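You operate a simulated robot arm through the tools that you are given. There is no shell and no other tool. Be economical: measure what you need, move in short steps, check, and stop when the job is done.

The job below is to be done with a simulated robot arm. You get a single attempt, and the scene is never put back.

JOB
Vent the tester, then unclamp the orange fitting and clear the grey post.
Fine: the fitting goes on the long grey mat, its ring on the white mat; leave the vent open.

It is judged by the outcome, as a careful person would: the job done as asked, and still so three seconds after it is handed in. It fails if anything else is knocked over, pushed out of place, dropped, spilled or broken.

ROBOT AND FRAMES
A 6-joint arm with a two-finger parallel gripper, fixed in place. Base frame: the origin is at the foot of the arm, x ahead of it, y to its left, z up; the work surface is at about z = 0. Units: mm, degrees, N and s.
With the tool pointing down near the work surface it reaches from about 140 to 580 mm from the base axis. Its first joint turns from -66.0 to 66.0 degrees. Payload 2.1 kg.
Tool frame: the origin (TCP) lies between the finger pads and is the grasp point; the fingertips stand 30 mm ahead of it; z points along the fingers, y is the line along which they close. The gripper opens to 94 mm. The fingers are 28 mm wide and 10 mm thick; the gripper's body (50 by 96 mm) begins 55 mm behind the TCP.
Orientation is that of the tool frame in the base frame, as a unit quaternion [x, y, z, w]. With the fingers straight down and closing along the base's y, the tool's x points along the base's -x, its y along +y and its z along -z.

CONTROLS
- The arm moves only by the tool move_arm. Its argument "commands" is a list of rows, each a list of 7 numbers: the turn, a rotation vector about the base's x, y, z in units of 6 degrees (1.0 is 6 degrees), then the shift along the base's x, y, z in units of 25 mm (1.0 is 25 mm), then the gripper command, from -1 (shut) to 1 (fully open), values between in proportion. In form: [[ax, ay, az, tx, ty, tz, grip], ...]. A call has 1 to 20 rows; each row shifts and turns the commanded pose from where the row before left it. A call with a number of a shift or a turn outside -1 to 1 is refused whole. Rows are played at 5 a second. More than 50 mm and 8.6 degrees between two rows, or a gripper value outside its range, and nothing of the call is played. Where a pose cannot be reached the arm comes as near as it can. A force on the tool above 70 N (or 10 N above the force at the start of the call, whichever is more), or a blocked arm, ends the call early, and 0.2 s more pass. Each finger travels about 72 mm/s and halts on what it meets, pressing with about 25 N; the grip force reading is that of the motor and also rises with nothing between the fingers. The clock runs only during rows and for 0.2 s after the last one: add rows that do not move to give the fingers time. The reply holds the time, the measured pose of the TCP, the force on the tool along the base axes, the opening and the grip force, in the units named above and with some noise, with the torque about the TCP (base axes, N m) and any sound that the robot's microphone picked up.
- Cameras (640 x 400 px; columns grow to the right, rows downward): "scene" is fixed at [74.8, -389.3, 467.6]; the picture's right is [0.65, -0.76, 0.00], its down [-0.56, -0.47, -0.68] and it looks along [0.52, 0.44, -0.73] (base axes); focal length 214 px, centre (320, 200). "wrist" rides on the gripper at [76, 14, -103] in the tool frame; the picture's right is [-0.18, 0.98, 0.00], its down [-0.75, -0.14, -0.64] and it looks along [-0.63, -0.12, 0.77] (tool axes); focal length 243 px, centre (320, 200). There is no depth. A picture from a camera that has moved, and an enlarged one, comes with that camera's place and axes in the base frame and with its lens. The place of the scene camera against the robot may be out by one fixed shift of up to 18 mm in any direction.
- capture(camera): a new picture of that camera. The clock stands still meanwhile.
- zoom(camera, box): a new picture of the part [left, top, right, bottom] of that camera's present view, enlarged. The clock stands still meanwhile.
- job_done(): hands the job in; it is judged then, once.

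Go step by step. Nothing tells you positions but the pictures and the camera data: compare them with the known pose of the tool, close in by small moves and look again before you grip or let go. The budget is 120 turns and 76 pictures, counting those below and the enlarged ones. Unless the task says otherwise, let go and move clear before handing in, and close with one line.

The tools are called as a command line: name --pt "numbers of a row" for each row, then --argument value for the rest, lists and objects as JSON in quotes. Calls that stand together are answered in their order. move_arm: Moves the arm, as the interface text tells. Its arguments: {"type":"object","properties":{"commands":{"type":"array"}},"required":["commands"]} The other tools are called the same way: capture (camera) takes a picture; zoom (camera, box) takes an enlarged picture of a part of a camera's view; job_done () hands the job in.

At the start:

```text
t: 0.0
position: [265.2, -166.4, 310.5]
ee_rot: [0.0, 1.0, -0.001, 0.0]
ft_force: [-0.8, 0.1, 0.4]
wrist_torque: [-0.02, 0.01, 0.01]
width: 94.2
gripper_force: 0.0
```

scene: 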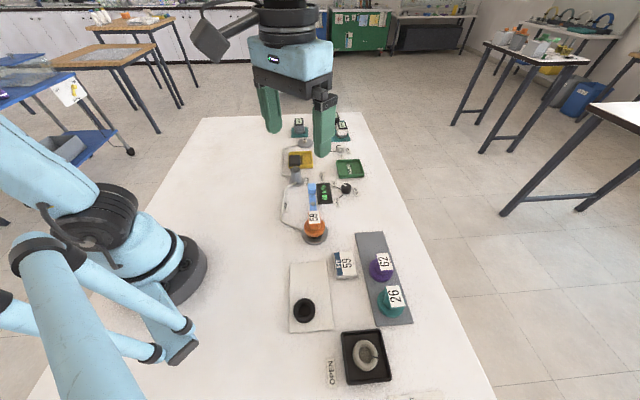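
wrist: 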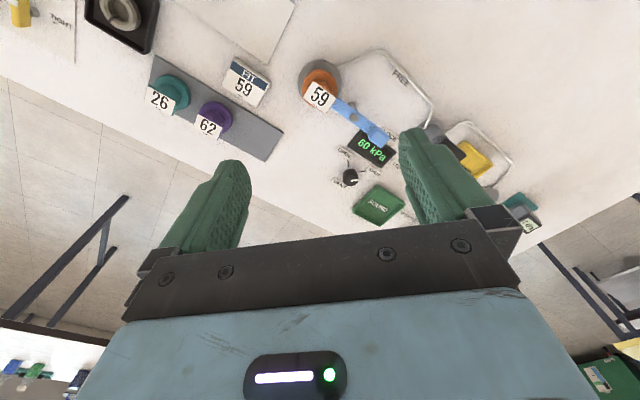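

I see a bench with a tester (orange fitting on a post, 80 kPa display, valve knob, clamps) and mats. I'll look closer before moving.

zoom --camera "scene" --box '[260, 110, 380, 185]'

zoom --camera "scene" --box '[260, 170, 380, 245]'

zoom --camera "scene" --box '[270, 225, 430, 400]'

zoom --camera "wrist" --box '[290, 40, 550, 240]'

zoom --camera "wrist" --box '[0, 0, 300, 170]'

```text
5.33 times, centred on (320, 148) of scene
camera zoom: at [74.8, -389.3, 467.6], right [0.65, -0.76, 0.0], down [-0.56, -0.47, -0.68], along [0.52, 0.44, -0.73], focal length 1144 px, centre (320, 480)
```

zoom: 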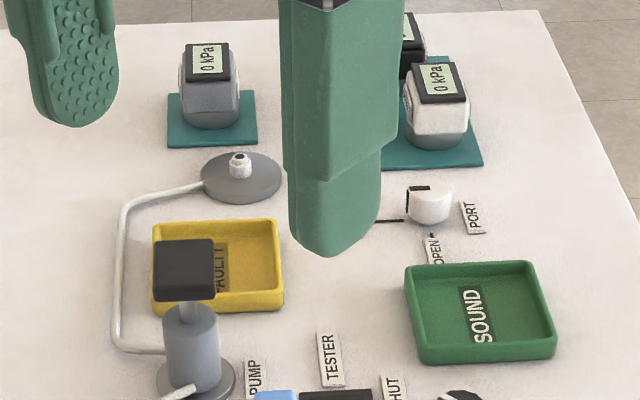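

```text
5.33 times, centred on (320, 208) of scene
camera zoom: at [74.8, -389.3, 467.6], right [0.65, -0.76, 0.0], down [-0.56, -0.47, -0.68], along [0.52, 0.44, -0.73], focal length 1144 px, centre (320, 160)
```

zoom: 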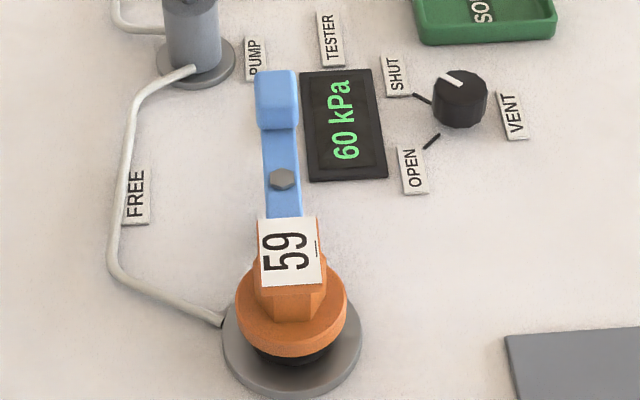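

```text
2.29 times, centred on (350, 312) of scene
camera zoom: at [74.8, -389.3, 467.6], right [0.65, -0.76, 0.0], down [-0.56, -0.47, -0.68], along [0.52, 0.44, -0.73], focal length 490 px, centre (251, -57)
```

zoom: 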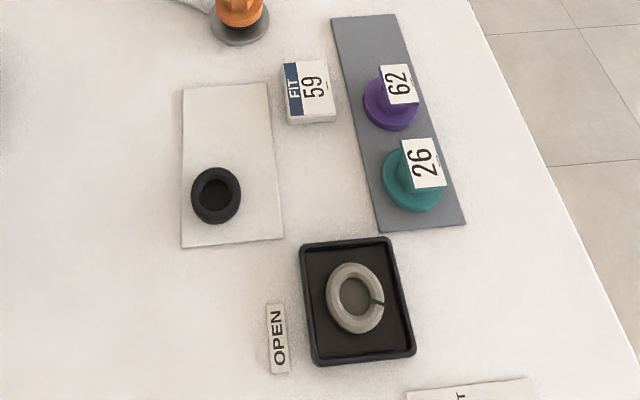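

```text
2.00 times, centred on (420, 140) of wrist
camera zoom: at [189.0, -153.0, 411.8], right [0.18, 0.98, 0.0], down [0.75, -0.14, 0.64], along [0.63, -0.12, -0.77], focal length 485 px, centre (120, 320)
```

zoom: 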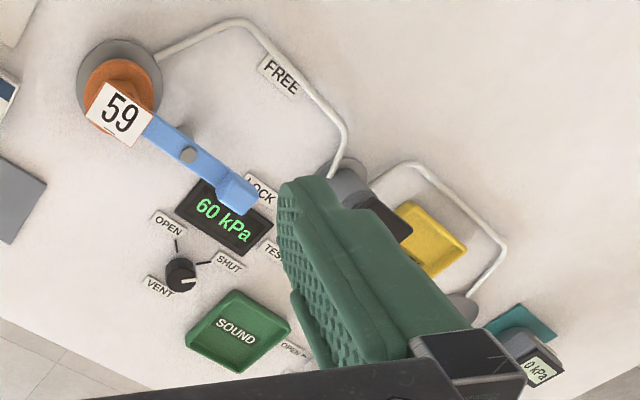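

```text
2.13 times, centred on (150, 85) of wrist
camera zoom: at [189.0, -153.0, 411.8], right [0.18, 0.98, 0.0], down [0.75, -0.14, 0.64], along [0.63, -0.12, -0.77], focal length 518 px, centre (683, 445)
```

zoom: 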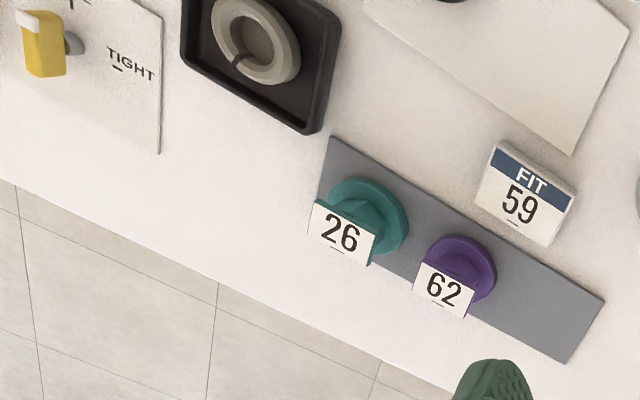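

The orange fitting sits near (284,-174), the lever bolt near (345,-128) and the vent knob near (466,-146), its pointer apparently at SHUT. First I go above the vent knob for a closer look.

move_arm --pt "0 0 0 1 0.11 -0.6 1" --pt "0 0 0 1 0.11 -0.6 1" --pt "0 0 0 1 0.11 -0.6 1" --pt "0 0 0 1 0.11 -0.6 1" --pt "0 0 0 1 0.11 -0.6 1" --pt "0 0 0 1 0.11 -0.6 1" --pt "0 0 0 1 0.11 -0.6 1"

capture --camera "wrist"

zoom --camera "scene" --box '[270, 130, 390, 240]'

```text
t: 1.6
position: [442.0, -147.5, 202.7]
ee_rot: [0.001, 1.0, -0.001, 0.0]
ft_force: [0.9, -0.1, -0.1]
wrist_torque: [-0.01, -0.01, 0.0]
width: 94.3
gripper_force: 0.1
```

```text
68 pictures are left
camera wrist: at [364.5, -133.4, 306.0], right [0.19, 0.98, 0.0], down [0.75, -0.14, 0.64], along [0.63, -0.12, -0.77], focal length 243 px, centre (320, 200)
```

wrist: 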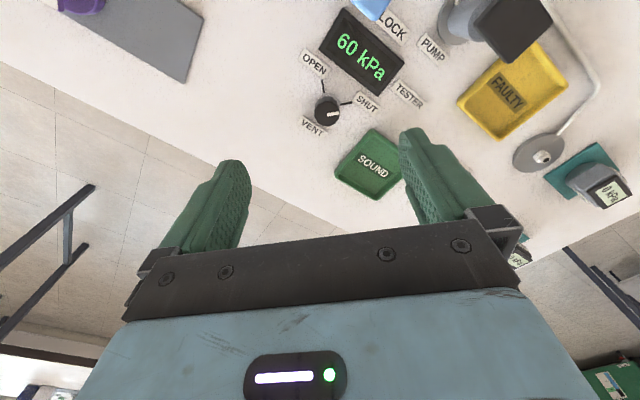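

```text
3.64 times, centred on (330, 185) of scene
camera zoom: at [74.7, -389.3, 467.6], right [0.65, -0.76, 0.0], down [-0.56, -0.47, -0.68], along [0.52, 0.44, -0.73], focal length 780 px, centre (284, 254)
```

zoom: 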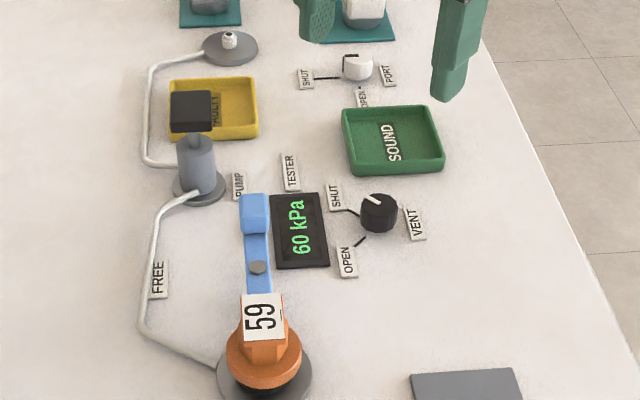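

The vent knob is ahead, near (472,-146), pointer toward SHUT. I zoom to fix its position and angle.

zoom --camera "wrist" --box '[270, 50, 430, 150]'

```text
4.00 times, centred on (350, 100) of wrist
camera zoom: at [364.5, -133.4, 306.0], right [0.19, 0.98, 0.0], down [0.75, -0.14, 0.64], along [0.63, -0.12, -0.77], focal length 970 px, centre (200, 600)
```

zoom: 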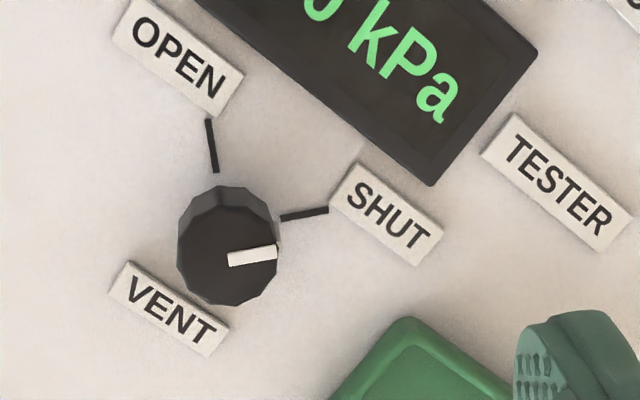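

Knob axis is at about (471,-146), top z≈18, 30 mm wide; opening is a 90° counter-clockwise turn. I descend over it with the gripper half open.

move_arm --pt "0 0 0 0.58 0.03 0 0.06" --pt "0 0 0 0.58 0.03 -0.5 0.06" --pt "0 0 0 0 0 -1 0.06" --pt "0 0 0 0 0 -1 0.06" --pt "0 0 0 0 0 -1 0.06" --pt "0 0 0 0 0 -1 0.06" --pt "0 0 0 0 0 -0.7 0.06" --pt "0 0 0 0 0 0 0.06"

capture --camera "wrist"

zoom --camera "scene" --box '[290, 130, 390, 220]'

```text
t: 3.4
position: [469.8, -146.5, 73.7]
ee_rot: [0.001, 1.0, -0.001, -0.001]
ft_force: [0.6, 0.7, 0.6]
wrist_torque: [0.02, 0.02, 0.0]
width: 49.8
gripper_force: 0.0
```

```text
65 pictures are left
camera wrist: at [393.0, -132.0, 176.5], right [0.18, 0.98, 0.0], down [0.75, -0.14, 0.64], along [0.63, -0.12, -0.77], focal length 243 px, centre (320, 200)
```

wrist: 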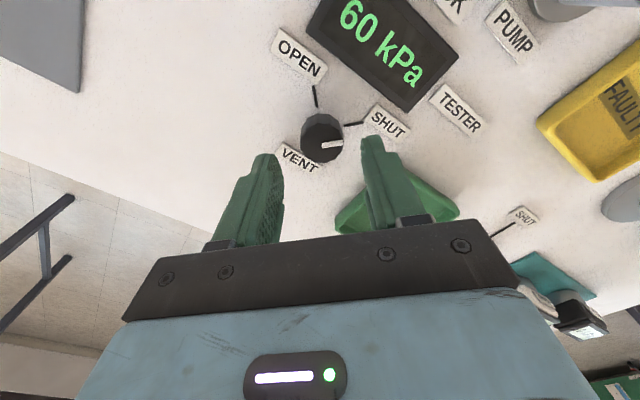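

```text
4.44 times, centred on (340, 175) of scene
camera zoom: at [74.8, -389.3, 467.6], right [0.65, -0.76, 0.0], down [-0.56, -0.47, -0.68], along [0.52, 0.44, -0.73], focal length 953 px, centre (231, 311)
```

zoom: 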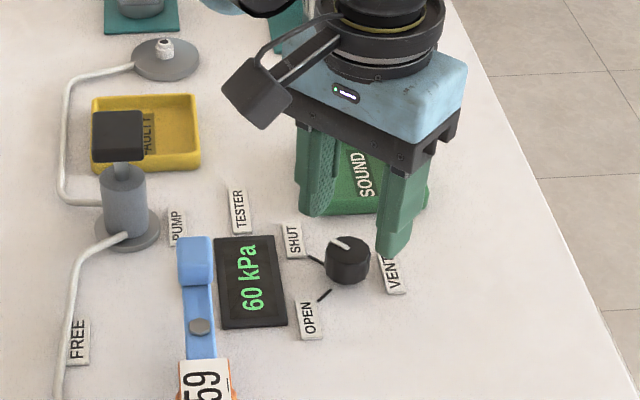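

The estimates agree: the knob is at (471,-146), under the fingers. I go down to z≈38 and grip.

move_arm --pt "0 0 0 0.05 0.02 -0.7 0.06" --pt "0 0 0 0 0 -0.72 0.06" --pt "0 0 0 0 0 0 0.06" --pt "0 0 0 0 0 0 -0.3" --pt "0 0 0 0 0 0 -0.5" --pt "0 0 0 0 0 0 -0.5"

capture --camera "wrist"

```text
t: 4.8
position: [471.8, -145.1, 38.2]
ee_rot: [0.0, 1.0, 0.0, 0.0]
ft_force: [0.7, 5.4, -6.1]
wrist_torque: [0.41, 0.22, 0.02]
width: 29.2
gripper_force: 44.6
```

```text
63 pictures are left
camera wrist: at [394.5, -131.1, 140.9], right [0.18, 0.98, 0.0], down [0.75, -0.14, 0.64], along [0.63, -0.12, -0.77], focal length 243 px, centre (320, 200)
```

wrist: 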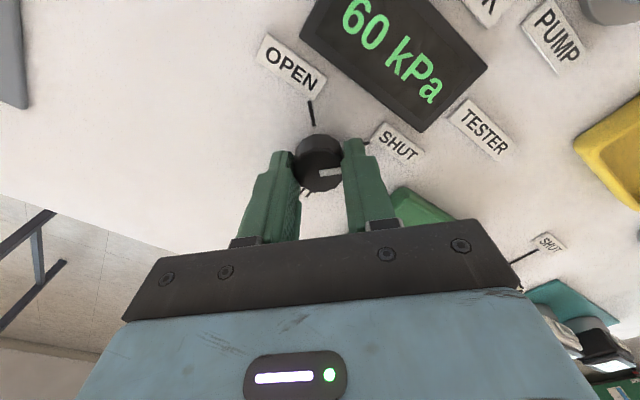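

The knob is gripped at 29 mm. I turn it counter-clockwise in two stages, starting with 48°.

move_arm --pt "0 0 1 0 0 0 -0.5" --pt "0 0 1 0 0 0 -0.5" --pt "0 0 1 0 0 0 -0.5" --pt "0 0 1 0 0 0 -0.5" --pt "0 0 1 0 0 0 -0.5" --pt "0 0 1 0 0 0 -0.5" --pt "0 0 1 0 0 0 -0.5" --pt "0 0 1 0 0 0 -0.5"

capture --camera "wrist"

```text
t: 6.6
position: [470.9, -144.6, 39.1]
ee_rot: [-0.408, 0.913, 0.001, 0.0]
ft_force: [-2.9, 23.5, -24.2]
wrist_torque: [-0.45, 0.24, -0.03]
width: 29.6
gripper_force: 45.1
```

```text
62 pictures are left
camera wrist: at [408.8, -192.0, 140.8], right [-0.61, 0.79, 0.0], down [0.61, 0.47, 0.64], along [0.51, 0.39, -0.77], focal length 243 px, centre (320, 200)
```

wrist: 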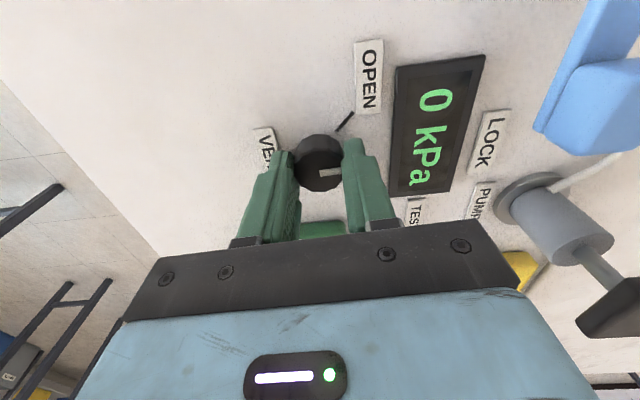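

The display already reads 0 kPa. I complete the turn to the OPEN mark.

move_arm --pt "0 0 1 0 0 0 -0.4" --pt "0 0 1 0 0 0 -0.4" --pt "0 0 1 0 0 0 -0.4" --pt "0 0 1 0 0 0 -0.4" --pt "0 0 1 0 0 0 -0.4" --pt "0 0 1 0 0 0 -0.4" --pt "0 0 1 0 0 0 -0.4"

capture --camera "wrist"

```text
t: 8.2
position: [469.8, -144.7, 38.6]
ee_rot: [0.708, -0.706, -0.002, -0.001]
ft_force: [-16.3, 25.6, -26.4]
wrist_torque: [0.21, 0.07, -0.36]
width: 29.3
gripper_force: 44.5
```

```text
61 pictures are left
camera wrist: at [455.6, -221.1, 140.7], right [-0.98, 0.18, 0.0], down [0.14, 0.75, 0.65], along [0.11, 0.64, -0.76], focal length 243 px, centre (320, 200)
```

wrist: 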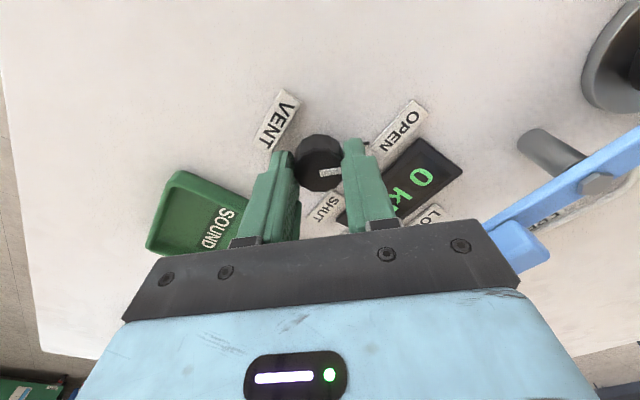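

The knob is now at OPEN with 0 kPa showing. I release and rise.

move_arm --pt "0 0 0 0 0 0 0.0" --pt "0 0 0 0 0 0 0.06" --pt "0 0 0 0 0 0 0.06" --pt "0 0 0 0 0 0.6 0.06" --pt "0 0 0 0 0 1 0.06" --pt "0 0 0 0 0 1 0.06" --pt "0 0 0 0 0 1 0.06" --pt "0 0 0 0 0 1 0.06"

capture --camera "wrist"

zoom --camera "scene" --box '[260, 160, 380, 260]'

```text
t: 10.0
position: [472.0, -146.2, 152.8]
ee_rot: [-0.706, 0.708, -0.002, 0.001]
ft_force: [-0.4, 1.2, 0.5]
wrist_torque: [0.01, 0.01, -0.02]
width: 49.7
gripper_force: 0.1
```

```text
60 pictures are left
camera wrist: at [455.6, -222.7, 256.6], right [-0.98, 0.18, 0.0], down [0.14, 0.75, 0.64], along [0.12, 0.63, -0.77], focal length 243 px, centre (320, 200)
```

wrist: 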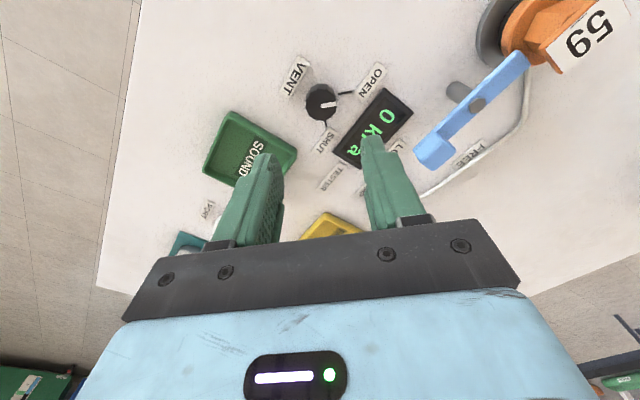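

```text
4.00 times, centred on (320, 210) of scene
camera zoom: at [74.8, -389.3, 467.6], right [0.65, -0.76, 0.0], down [-0.56, -0.47, -0.68], along [0.52, 0.44, -0.73], focal length 858 px, centre (320, 160)
```

zoom: 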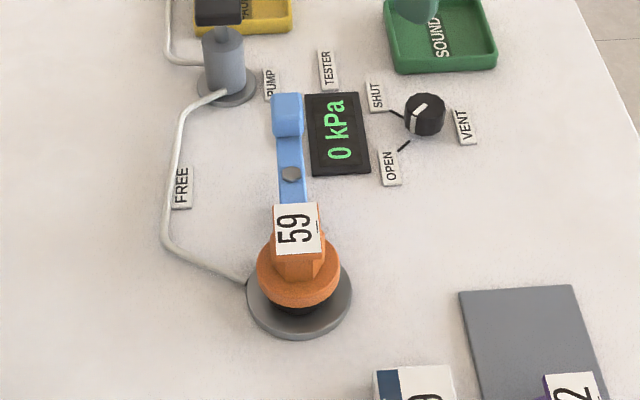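

Vent done. The lever handle block seems near (370,-94, top z≈53), its bolt near (338,-129). I move above the handle, aligning the jaws across the lever.

move_arm --pt "0 0 -1 -0.583 0.297 0 0.06" --pt "0 0 -1 -0.583 0.297 0 0.06" --pt "0 0 -1 -0.583 0.297 0 0.06" --pt "0 0 -1 -0.583 0.297 0 0.06" --pt "0 0 -1 -0.583 0.297 0 0.06" --pt "0 0 -1 -0.583 0.297 0 0.06" --pt "0 0 -1 -0.583 0.297 0 0.06"

capture --camera "wrist"

zoom --camera "scene" --box '[260, 150, 380, 250]'

```text
t: 11.6
position: [369.2, -93.4, 154.1]
ee_rot: [-0.406, 0.914, 0.0, 0.001]
ft_force: [0.5, -0.2, -0.4]
wrist_torque: [0.0, -0.05, 0.0]
width: 49.7
gripper_force: 0.1
```

```text
58 pictures are left
camera wrist: at [306.0, -140.5, 256.1], right [-0.61, 0.8, 0.0], down [0.61, 0.46, 0.64], along [0.51, 0.39, -0.77], focal length 243 px, centre (320, 200)
```

wrist: 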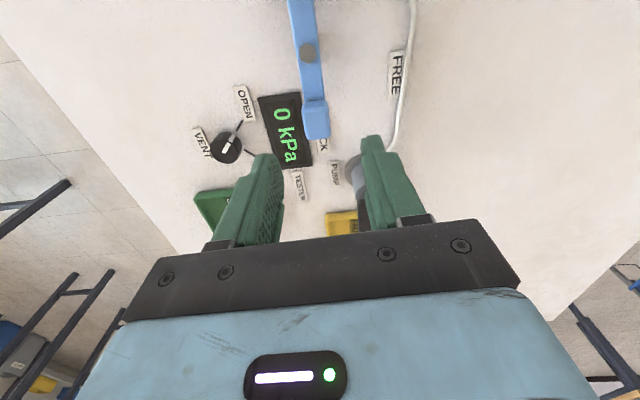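

```text
4.00 times, centred on (320, 200) of scene
camera zoom: at [74.8, -389.3, 467.6], right [0.65, -0.76, 0.0], down [-0.56, -0.47, -0.68], along [0.52, 0.44, -0.73], focal length 858 px, centre (320, 200)
```

zoom: 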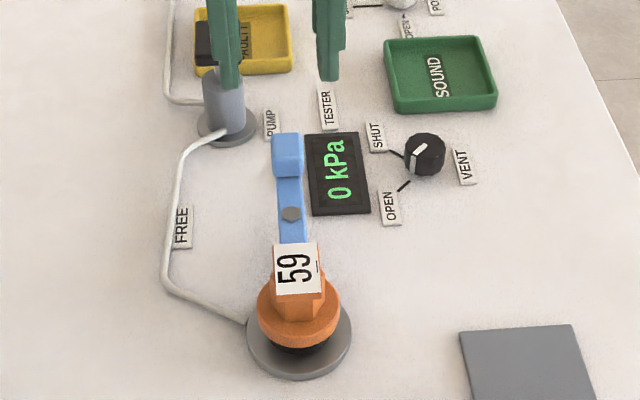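

The handle block is at (369,-96) and the jaws are aligned. I descend over it and grip gently.

move_arm --pt "0 0 0 0 -0.08 -1 0.06" --pt "0 0 0 0 0 -1 0.06" --pt "0 0 0 0 0 -1 0.06" --pt "0 0 0 0 0 -0.65 0.06" --pt "0 0 0 0 0 0 0.06"

capture --camera "wrist"

zoom --camera "scene" --box '[260, 150, 380, 250]'

```text
t: 12.8
position: [369.2, -95.9, 62.3]
ee_rot: [-0.406, 0.914, -0.001, 0.001]
ft_force: [0.1, -0.4, -0.2]
wrist_torque: [0.0, -0.01, 0.01]
width: 49.9
gripper_force: 0.1
```

```text
56 pictures are left
camera wrist: at [306.8, -143.2, 164.8], right [-0.61, 0.8, 0.0], down [0.61, 0.47, 0.64], along [0.51, 0.39, -0.77], focal length 243 px, centre (320, 200)
```

wrist: 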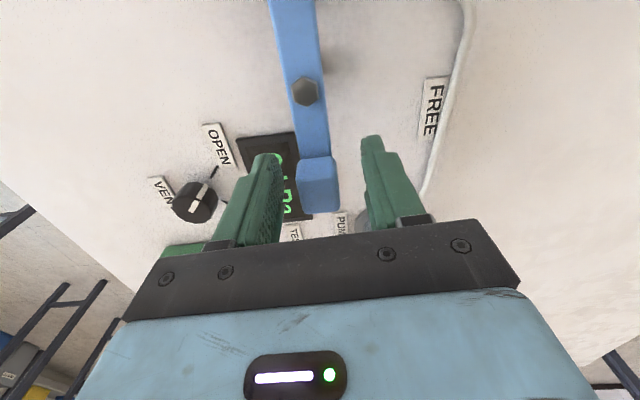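

```text
4.00 times, centred on (320, 200) of scene
camera zoom: at [74.8, -389.3, 467.6], right [0.65, -0.76, 0.0], down [-0.56, -0.47, -0.68], along [0.52, 0.44, -0.73], focal length 858 px, centre (320, 200)
```

zoom: 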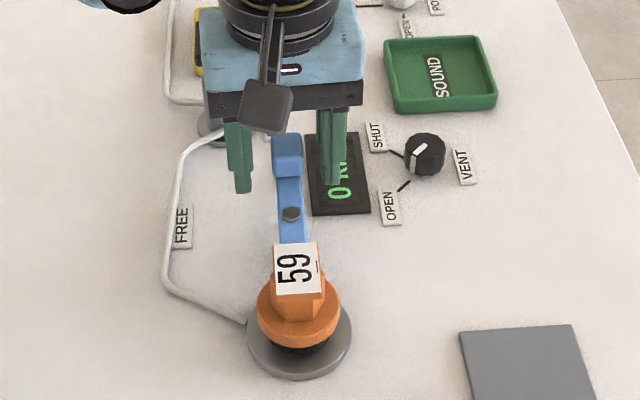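

The block is between the fingers. I close and swing the first 30° around the bolt.

move_arm --pt "0 0 0 0 0 0 -0.5" --pt "0 0 0 0 0 0 -0.7" --pt "0 0 0 0 0 0 -0.7" --pt "0 0 0 0 0 0 -0.7" --pt "0 0 1 -0.141 0.125 0 -0.7" --pt "0 0 1 -0.153 0.11 0 -0.7" --pt "0 0 1 -0.164 0.093 0 -0.7" --pt "0 0 1 -0.173 0.076 0 -0.7" --pt "0 0 1 -0.18 0.057 0 -0.7"

capture --camera "wrist"

zoom --camera "scene" --box '[260, 150, 380, 250]'

```text
t: 14.8
position: [348.3, -84.4, 62.8]
ee_rot: [-0.63, 0.777, -0.001, -0.001]
ft_force: [-7.6, -6.8, -0.6]
wrist_torque: [1.13, -0.11, -0.23]
width: 26.3
gripper_force: 44.8
```

```text
54 pictures are left
camera wrist: at [317.8, -156.5, 165.1], right [-0.92, 0.38, 0.0], down [0.29, 0.71, 0.64], along [0.25, 0.59, -0.77], focal length 243 px, centre (320, 200)
```

wrist: 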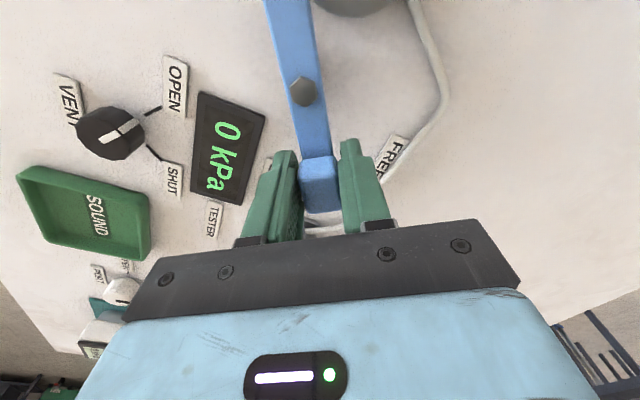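

```text
4.00 times, centred on (320, 200) of scene
camera zoom: at [74.8, -389.3, 467.6], right [0.65, -0.76, 0.0], down [-0.56, -0.47, -0.68], along [0.52, 0.44, -0.73], focal length 858 px, centre (320, 200)
```

zoom: 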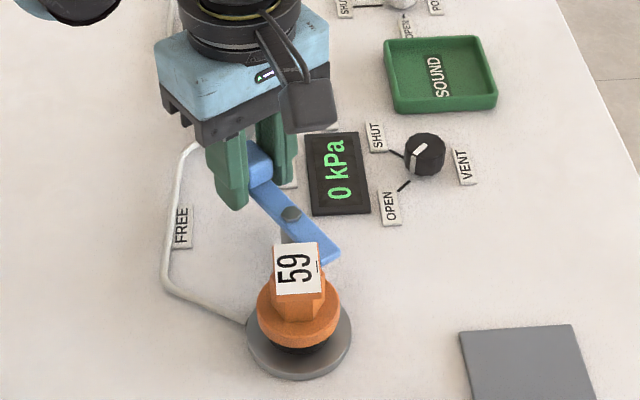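

The lever swings freely with the gripper. I continue toward FREE.

move_arm --pt "0 0 1 -0.185 0.038 0 -0.7" --pt "0 0 1 -0.188 0.019 0 -0.7" --pt "0 0 1 -0.188 0 0 -0.7" --pt "0 0 1 -0.187 -0.021 0 -0.7" --pt "0 0 1 -0.184 -0.04 0 -0.7" --pt "0 0 1 -0.179 -0.059 0 -0.7"

capture --camera "wrist"

zoom --camera "scene" --box '[260, 150, 380, 250]'

```text
t: 16.2
position: [320.9, -86.3, 62.5]
ee_rot: [0.839, -0.545, 0.003, 0.0]
ft_force: [2.1, -26.0, 15.1]
wrist_torque: [1.19, 0.54, -0.41]
width: 26.3
gripper_force: 44.8
```

```text
52 pictures are left
camera wrist: at [338.1, -162.6, 165.3], right [-0.97, -0.23, 0.0], down [-0.18, 0.75, 0.64], along [-0.15, 0.62, -0.77], focal length 243 px, centre (320, 200)
```

wrist: 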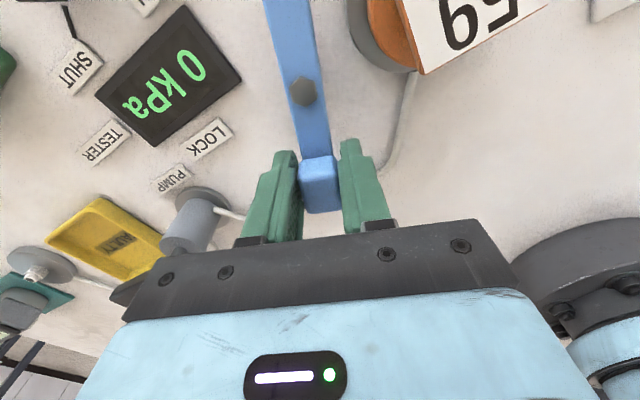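

```text
4.00 times, centred on (320, 200) of scene
camera zoom: at [74.7, -389.3, 467.7], right [0.65, -0.76, 0.0], down [-0.56, -0.47, -0.68], along [0.52, 0.44, -0.73], focal length 858 px, centre (320, 200)
```

zoom: 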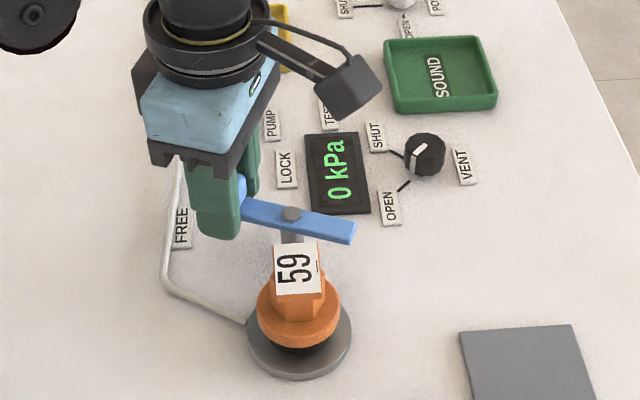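

The lever end is clear of the fitting; I try a little further to make sure it's fully at FREE.

move_arm --pt "0 0 1 -0.172 -0.077 0 -0.7" --pt "0 0 1 -0.163 -0.095 0 -0.7"

zoom --camera "scene" --box '[260, 150, 380, 250]'

```text
t: 16.8
position: [312.1, -91.2, 62.0]
ee_rot: [0.891, -0.454, 0.002, 0.001]
ft_force: [12.5, -29.3, 1.9]
wrist_torque: [0.81, 0.52, -0.32]
width: 26.4
gripper_force: 45.0
```

```text
4.00 times, centred on (320, 200) of scene
camera zoom: at [74.8, -389.3, 467.6], right [0.65, -0.76, 0.0], down [-0.56, -0.47, -0.68], along [0.52, 0.44, -0.73], focal length 858 px, centre (320, 200)
```

zoom: 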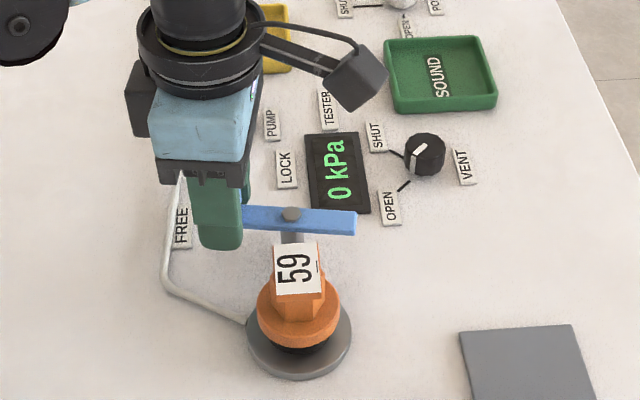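

The lever is at FREE and the fitting is uncovered. I release, rise, and look at it.

move_arm --pt "0 0 0 0 0 0 -0.2" --pt "0 0 0 0 0 0 -0.1" --pt "0 0 0 0 0 0 0.0" --pt "0 0 0 0 0 0 0.0" --pt "0 0 0 0 0 1 0.0" --pt "0 0 0 0 0 1 0.0" --pt "0 0 0 0 0 1 0.0" --pt "0 0 0 0 0 1 0.0" --pt "0 0 0 0 0 1 0.0"

capture --camera "wrist"

zoom --camera "scene" --box '[270, 190, 360, 250]'

```text
t: 18.8
position: [313.1, -90.6, 187.9]
ee_rot: [0.89, -0.455, 0.0, -0.001]
ft_force: [-1.2, -0.1, 0.3]
wrist_torque: [0.01, -0.01, -0.01]
width: 47.2
gripper_force: 0.0
```

```text
49 pictures are left
camera wrist: at [345.0, -160.8, 290.4], right [-0.9, -0.43, 0.0], down [-0.33, 0.69, 0.64], along [-0.27, 0.58, -0.77], focal length 243 px, centre (320, 200)
```

wrist: 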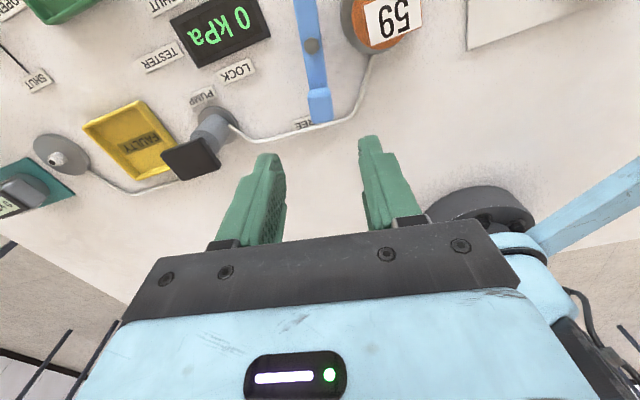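

```text
6.67 times, centred on (315, 220) of scene
camera zoom: at [74.8, -389.3, 467.6], right [0.65, -0.76, 0.0], down [-0.56, -0.47, -0.68], along [0.52, 0.44, -0.73], focal length 1430 px, centre (353, 67)
```

zoom: 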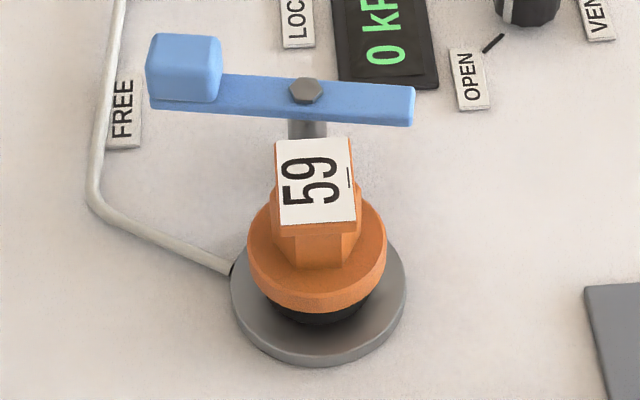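

The lever is clear of the fitting now. I move above the fitting at the present yaw, which roughly matches its neck faces.

move_arm --pt "0 0 0 -0.29 -0.83 0 0.0" --pt "0 0 0 -0.29 -0.83 0 0.3" --pt "0 0 0 -0.29 -0.83 0 0.3" --pt "0 0 0 -0.29 -0.83 0 0.3"

capture --camera "wrist"

zoom --camera "wrist" --box '[240, 50, 400, 150]'

```text
t: 19.8
position: [282.6, -172.3, 187.2]
ee_rot: [0.891, -0.454, 0.0, 0.0]
ft_force: [0.5, -0.2, 0.1]
wrist_torque: [0.01, -0.01, 0.02]
width: 61.0
gripper_force: 0.0
```

```text
47 pictures are left
camera wrist: at [316.1, -243.1, 290.3], right [-0.9, -0.43, 0.0], down [-0.33, 0.69, 0.64], along [-0.27, 0.58, -0.77], focal length 243 px, centre (320, 200)
```

wrist: 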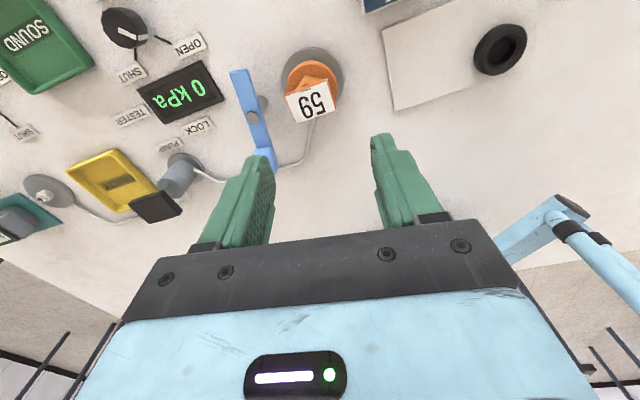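

```text
4.00 times, centred on (320, 100) of wrist
camera zoom: at [316.1, -243.1, 290.3], right [-0.9, -0.43, 0.0], down [-0.33, 0.69, 0.64], along [-0.27, 0.58, -0.77], focal length 970 px, centre (320, 600)
```

zoom: 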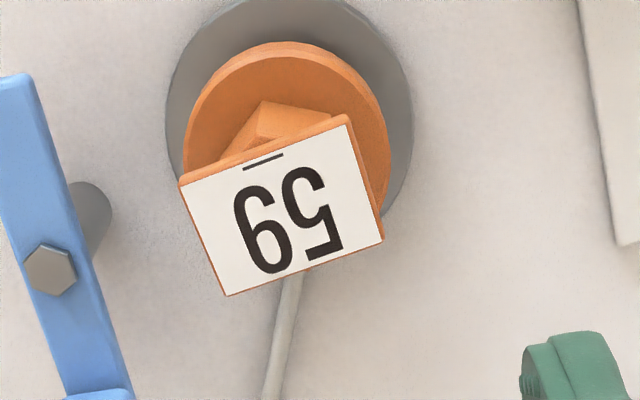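

The fitting is near (293,-176) with label top at z≈60; its faces lie at ~46°, so I turn 10° more, shift over it and lower somewhat for a better measurement.

move_arm --pt "0 0 0.9 0.2 -0.06 -0.8 0.3" --pt "0 0 0.9 0.2 -0.06 -0.8 0.3" --pt "0 0 0 0 0 -0.4 0.3"

capture --camera "wrist"

zoom --camera "scene" --box '[250, 170, 390, 260]'

```text
t: 20.6
position: [293.1, -176.6, 136.6]
ee_rot: [0.93, -0.368, 0.001, 0.0]
ft_force: [-0.7, -0.3, 0.7]
wrist_torque: [0.02, 0.02, 0.02]
width: 61.1
gripper_force: 0.2
```

```text
45 pictures are left
camera wrist: at [339.1, -239.4, 239.2], right [-0.81, -0.59, 0.0], down [-0.45, 0.62, 0.64], along [-0.38, 0.52, -0.77], focal length 243 px, centre (320, 200)
```

wrist: 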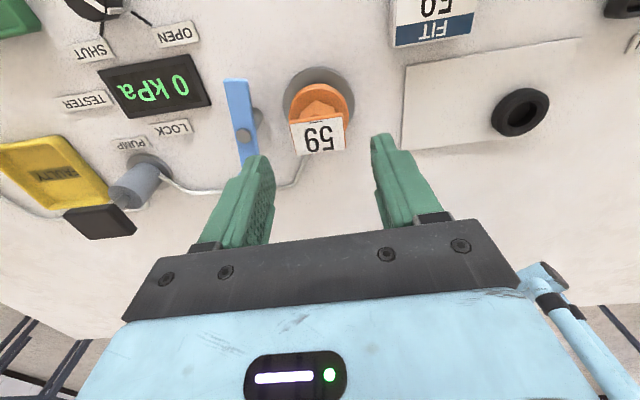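

```text
4.44 times, centred on (320, 215) of scene
camera zoom: at [74.8, -389.3, 467.6], right [0.65, -0.76, 0.0], down [-0.56, -0.47, -0.68], along [0.52, 0.44, -0.73], focal length 953 px, centre (320, 133)
```

zoom: 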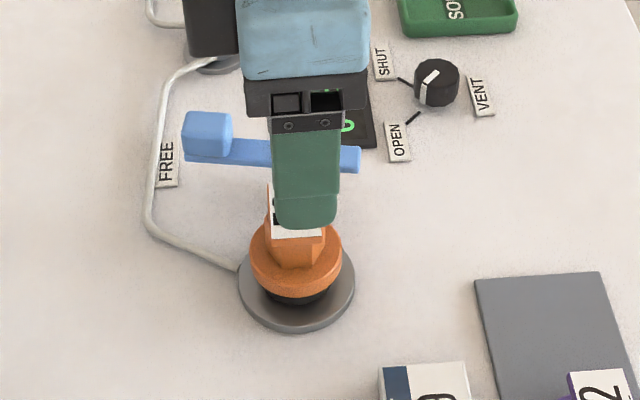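

The base is centred near (296,-179) and the jaws line up with it. I descend to TCP z≈68 and check in the scene view.

move_arm --pt "0 0 0 0.08 -0.08 -1 0.3" --pt "0 0 0 0 0 -1 0.3" --pt "0 0 0 0 0 -0.76 0.3" --pt "0 0 0 0 0 0 0.3"

zoom --camera "scene" --box '[270, 170, 370, 250]'

capture --camera "wrist"

```text
t: 21.6
position: [295.5, -178.7, 67.6]
ee_rot: [0.93, -0.368, 0.0, 0.0]
ft_force: [-0.5, -0.4, -0.3]
wrist_torque: [0.02, -0.04, 0.01]
width: 61.1
gripper_force: 0.1
```

```text
5.00 times, centred on (320, 210) of scene
camera zoom: at [74.8, -389.3, 467.6], right [0.65, -0.76, 0.0], down [-0.56, -0.47, -0.68], along [0.52, 0.44, -0.73], focal length 1072 px, centre (320, 150)
```

zoom: 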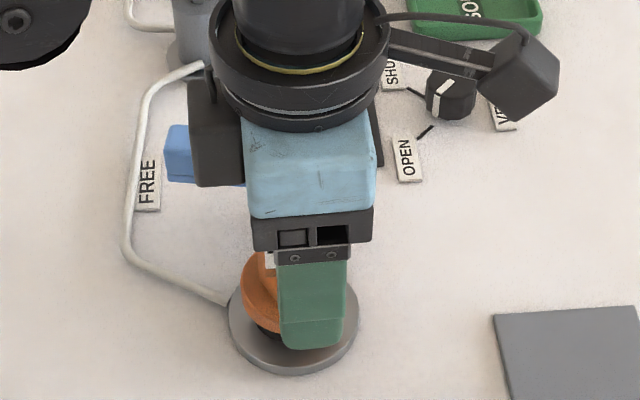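

```text
42 pictures are left
camera wrist: at [340.5, -241.6, 170.4], right [-0.81, -0.59, 0.0], down [-0.45, 0.62, 0.64], along [-0.38, 0.52, -0.77], focal length 243 px, centre (320, 200)
```

wrist: 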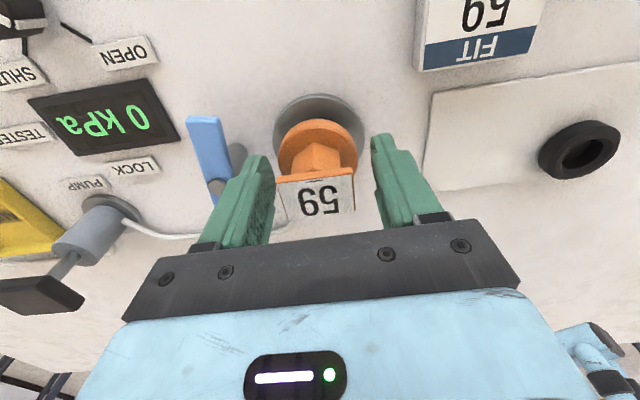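

The label plate may be wider than the neck; I zoom to judge what the fingers will touch first.

zoom --camera "wrist" --box '[240, 80, 400, 240]'

```text
2.50 times, centred on (320, 160) of wrist
camera zoom: at [340.5, -241.6, 170.4], right [-0.81, -0.59, 0.0], down [-0.45, 0.62, 0.64], along [-0.38, 0.52, -0.77], focal length 606 px, centre (320, 300)
```

zoom: 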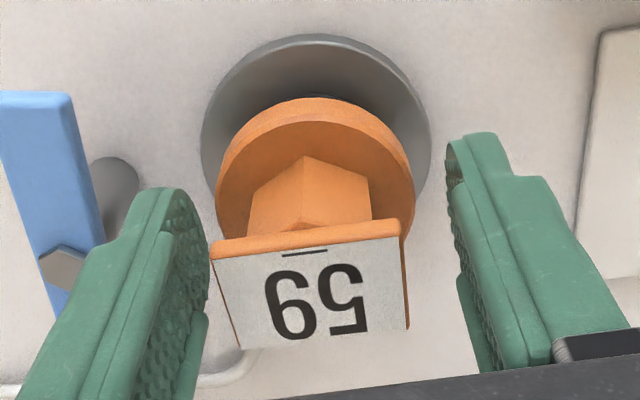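

The plate (z≈75) overhangs the neck, so the round flange (≈52 mm, z≈14–27) is the better hold. I open to 70 mm and go down to TCP z≈47, checking force.

move_arm --pt "0 0 0 0 0 0 0.49" --pt "0 0 0 0 0 -0.42 0.49" --pt "0 0 0 0 0 -0.4 0.49" --pt "0 0 0 0 0 0 0.49"

zoom --camera "wrist" --box '[220, 80, 420, 240]'

zoom --camera "scene" --box '[280, 190, 350, 250]'

```text
t: 22.6
position: [295.6, -176.8, 47.5]
ee_rot: [0.93, -0.368, 0.001, -0.001]
ft_force: [0.2, -0.9, -0.4]
wrist_torque: [0.02, 0.03, -0.01]
width: 69.9
gripper_force: 0.1
```

```text
2.50 times, centred on (320, 160) of wrist
camera zoom: at [340.7, -241.2, 150.5], right [-0.81, -0.59, 0.0], down [-0.45, 0.62, 0.64], along [-0.38, 0.52, -0.77], focal length 606 px, centre (320, 300)
```

zoom: 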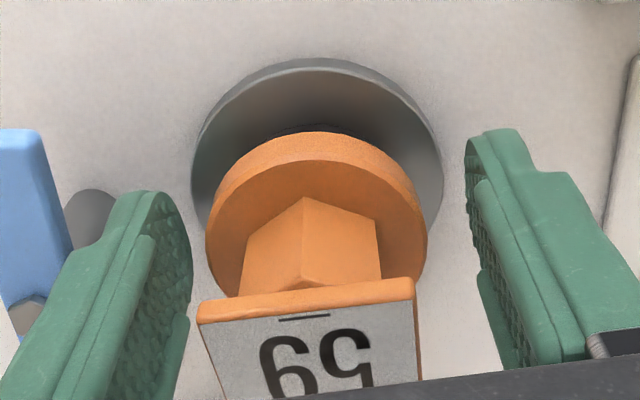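

```text
6.67 times, centred on (315, 220) of scene
camera zoom: at [74.8, -389.3, 467.6], right [0.65, -0.76, 0.0], down [-0.56, -0.47, -0.68], along [0.52, 0.44, -0.73], focal length 1430 px, centre (353, 67)
```

zoom: 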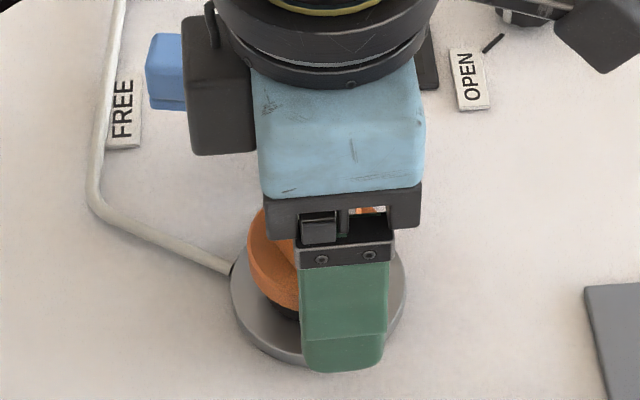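

Cameras disagree by a few mm across the fingers only, which the 28 mm wide fingers tolerate on a round flange. I shift half that difference and close.

move_arm --pt "0 0 0 -0.08 0.06 0 0.49" --pt "0 0 0 0 0 0 0.2" --pt "0 0 0 0 0 0 0.0" --pt "0 0 0 0 0 0 -0.2" --pt "0 0 0 0 0 0 -0.2"

zoom --camera "wrist" --box '[220, 80, 420, 240]'

```text
t: 23.8
position: [294.2, -176.5, 47.9]
ee_rot: [0.93, -0.368, 0.0, -0.001]
ft_force: [0.5, 0.5, 0.6]
wrist_torque: [0.04, 0.0, -0.04]
width: 54.6
gripper_force: 24.8
```

```text
2.50 times, centred on (320, 160) of wrist
camera zoom: at [338.5, -239.6, 150.7], right [-0.81, -0.59, 0.0], down [-0.45, 0.62, 0.64], along [-0.38, 0.52, -0.77], focal length 606 px, centre (320, 300)
```

zoom: 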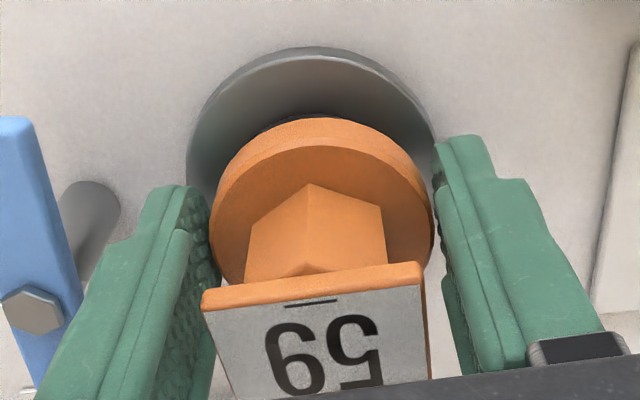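

The flange is held at 54.6 mm. I lift a little and check.

move_arm --pt "0 0 0 0 0 0 -0.3" --pt "0 0 0 0 0 0.2 -0.3" --pt "0 0 0 0 0 0.3 -0.3" --pt "0 0 0 0 0 0.5 -0.3"

zoom --camera "scene" --box '[270, 180, 370, 260]'

capture --camera "wrist"

```text
t: 24.8
position: [293.5, -177.1, 73.3]
ee_rot: [0.93, -0.368, 0.0, -0.001]
ft_force: [-0.1, 0.7, -0.9]
wrist_torque: [0.02, -0.01, 0.02]
width: 54.7
gripper_force: 25.0
```

```text
5.00 times, centred on (320, 220) of scene
camera zoom: at [74.8, -389.3, 467.6], right [0.65, -0.76, 0.0], down [-0.56, -0.47, -0.68], along [0.52, 0.44, -0.73], focal length 1072 px, centre (320, 100)
```

zoom: 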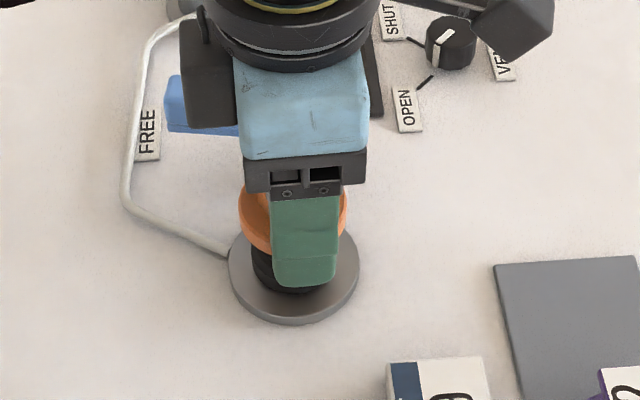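

```text
36 pictures are left
camera wrist: at [338.8, -239.3, 175.5], right [-0.81, -0.59, 0.0], down [-0.45, 0.62, 0.64], along [-0.38, 0.52, -0.77], focal length 243 px, centre (320, 200)
```

wrist: 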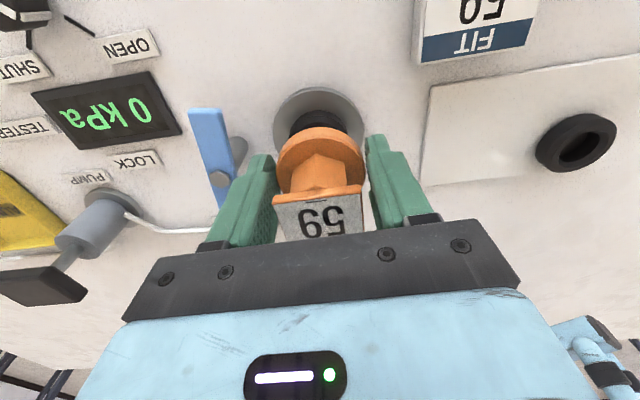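

The fitting is off, and the black ring stays on the post. I carry it toward the free far end of the grey mat (≈(359,-309)), turning so the fingers open across the mat.

move_arm --pt "0 0 0 0 0 0.8 -0.3" --pt "0 0 0 0 0 0.8 -0.3" --pt "0 0 0 0 0 0.8 -0.3" --pt "0 0 -1 0.175 -0.352 0 -0.3" --pt "0 0 -1 0.175 -0.352 0 -0.3" --pt "0 0 -1 0.175 -0.352 0 -0.3" --pt "0 0 -1 0.175 -0.352 0 -0.3" --pt "0 0 -1 0.175 -0.352 0 -0.3" --pt "0 0 -1 0.175 -0.352 0 -0.3" --pt "0 0 -1 0.175 -0.352 0 -0.3" --pt "0 0 -1 0.175 -0.352 0 -0.3" --pt "0 0 -1 0.175 -0.352 0 -0.3" --pt "0 0 -1 0.175 -0.352 0 -0.3" --pt "0 0 -1 0.175 -0.352 0 -0.3" --pt "0 0 -1 0.175 -0.352 0 -0.3" --pt "0 0 -1 0.175 -0.352 0 -0.3" --pt "0 0 -1 0.175 -0.352 0 -0.3" --pt "0 0 -1 0.175 -0.352 0 -0.3"

capture --camera "wrist"

capture --camera "scene"

```text
t: 28.6
position: [360.7, -308.9, 132.6]
ee_rot: [-0.395, 0.918, -0.001, 0.0]
ft_force: [0.0, -0.1, -0.3]
wrist_torque: [0.02, 0.0, 0.02]
width: 54.7
gripper_force: 24.8
```

```text
35 pictures are left
camera wrist: at [296.6, -354.6, 235.6], right [-0.59, 0.81, 0.0], down [0.62, 0.45, 0.64], along [0.52, 0.38, -0.77], focal length 243 px, centre (320, 200)
```

wrist: 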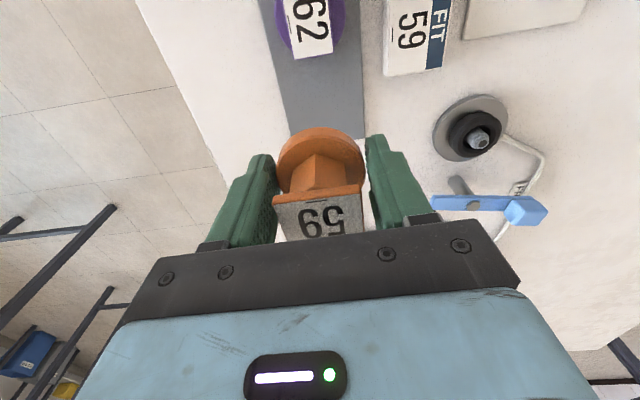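

```text
34 pictures are left
```

scene: 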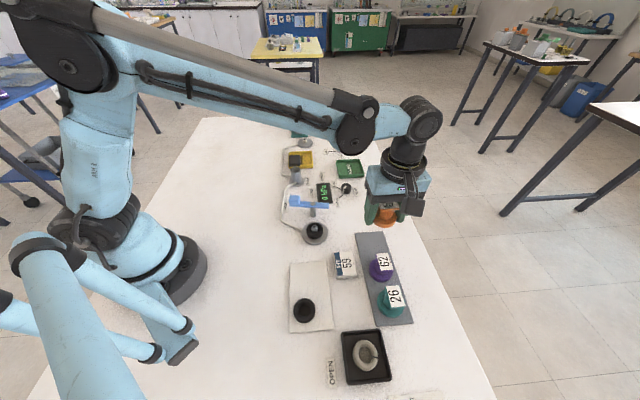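

The mat's free end is beneath; its centre line needs a shift of about (-3.5,+3.5). I lower to z≈45 and check.

move_arm --pt "0 0 0 -0.14 0.14 -0.8 -0.3" --pt "0 0 0 0 0 -0.8 -0.3" --pt "0 0 0 0 0 -0.8 -0.3" --pt "0 0 0 0 0 -0.6 -0.3" --pt "0 0 0 0 0 -0.4 -0.3" --pt "0 0 0 0 0 0 -0.3"

capture --camera "wrist"

zoom --camera "scene" --box '[330, 190, 430, 270]'

```text
t: 30.0
position: [357.1, -305.6, 48.0]
ee_rot: [-0.397, 0.918, -0.001, 0.001]
ft_force: [-0.3, -0.3, -0.6]
wrist_torque: [0.03, -0.02, 0.03]
width: 54.7
gripper_force: 24.9
```

```text
33 pictures are left
camera wrist: at [293.1, -351.9, 150.5], right [-0.59, 0.81, 0.0], down [0.62, 0.45, 0.64], along [0.52, 0.38, -0.77], focal length 243 px, centre (320, 200)
```

wrist: 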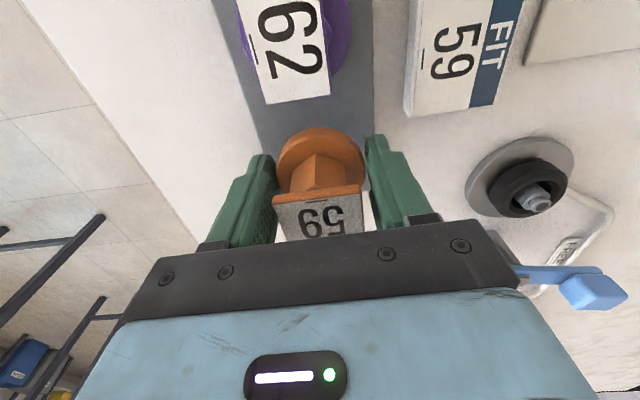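

```text
5.00 times, centred on (380, 230) of scene
camera zoom: at [74.8, -389.3, 467.6], right [0.65, -0.76, 0.0], down [-0.56, -0.47, -0.68], along [0.52, 0.44, -0.73], focal length 1072 px, centre (20, 50)
```

zoom: 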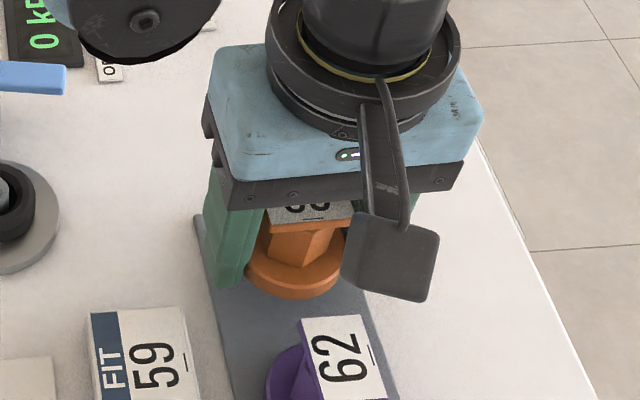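

Well placed over the mat, clear of 62. I lower in small steps, feeling for contact.

move_arm --pt "0 0 0 0 0 -0.12 -0.3" --pt "0 0 0 0 0 -0.12 -0.3" --pt "0 0 0 0 0 -0.1 -0.3"

zoom --camera "scene" --box '[360, 220, 410, 260]'

```text
t: 30.8
position: [356.8, -305.9, 39.5]
ee_rot: [-0.397, 0.918, -0.001, 0.001]
ft_force: [-0.3, 0.7, -0.5]
wrist_torque: [0.0, -0.01, -0.01]
width: 54.4
gripper_force: 25.0
```

```text
10.00 times, centred on (385, 240) of scene
camera zoom: at [74.8, -389.3, 467.6], right [0.65, -0.76, 0.0], down [-0.56, -0.47, -0.68], along [0.52, 0.44, -0.73], focal length 2145 px, centre (-330, -200)
```

zoom: 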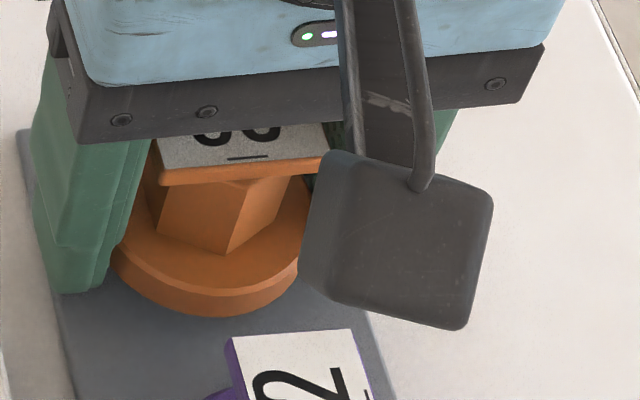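

move_arm --pt "0 0 0 0 0 -0.08 -0.3" --pt "0 0 0 0 0 -0.08 -0.3"

```text
t: 31.4
position: [356.0, -306.0, 35.4]
ee_rot: [-0.397, 0.918, -0.001, 0.0]
ft_force: [-0.3, 0.7, 0.0]
wrist_torque: [0.02, 0.04, -0.02]
width: 54.5
gripper_force: 25.0
```

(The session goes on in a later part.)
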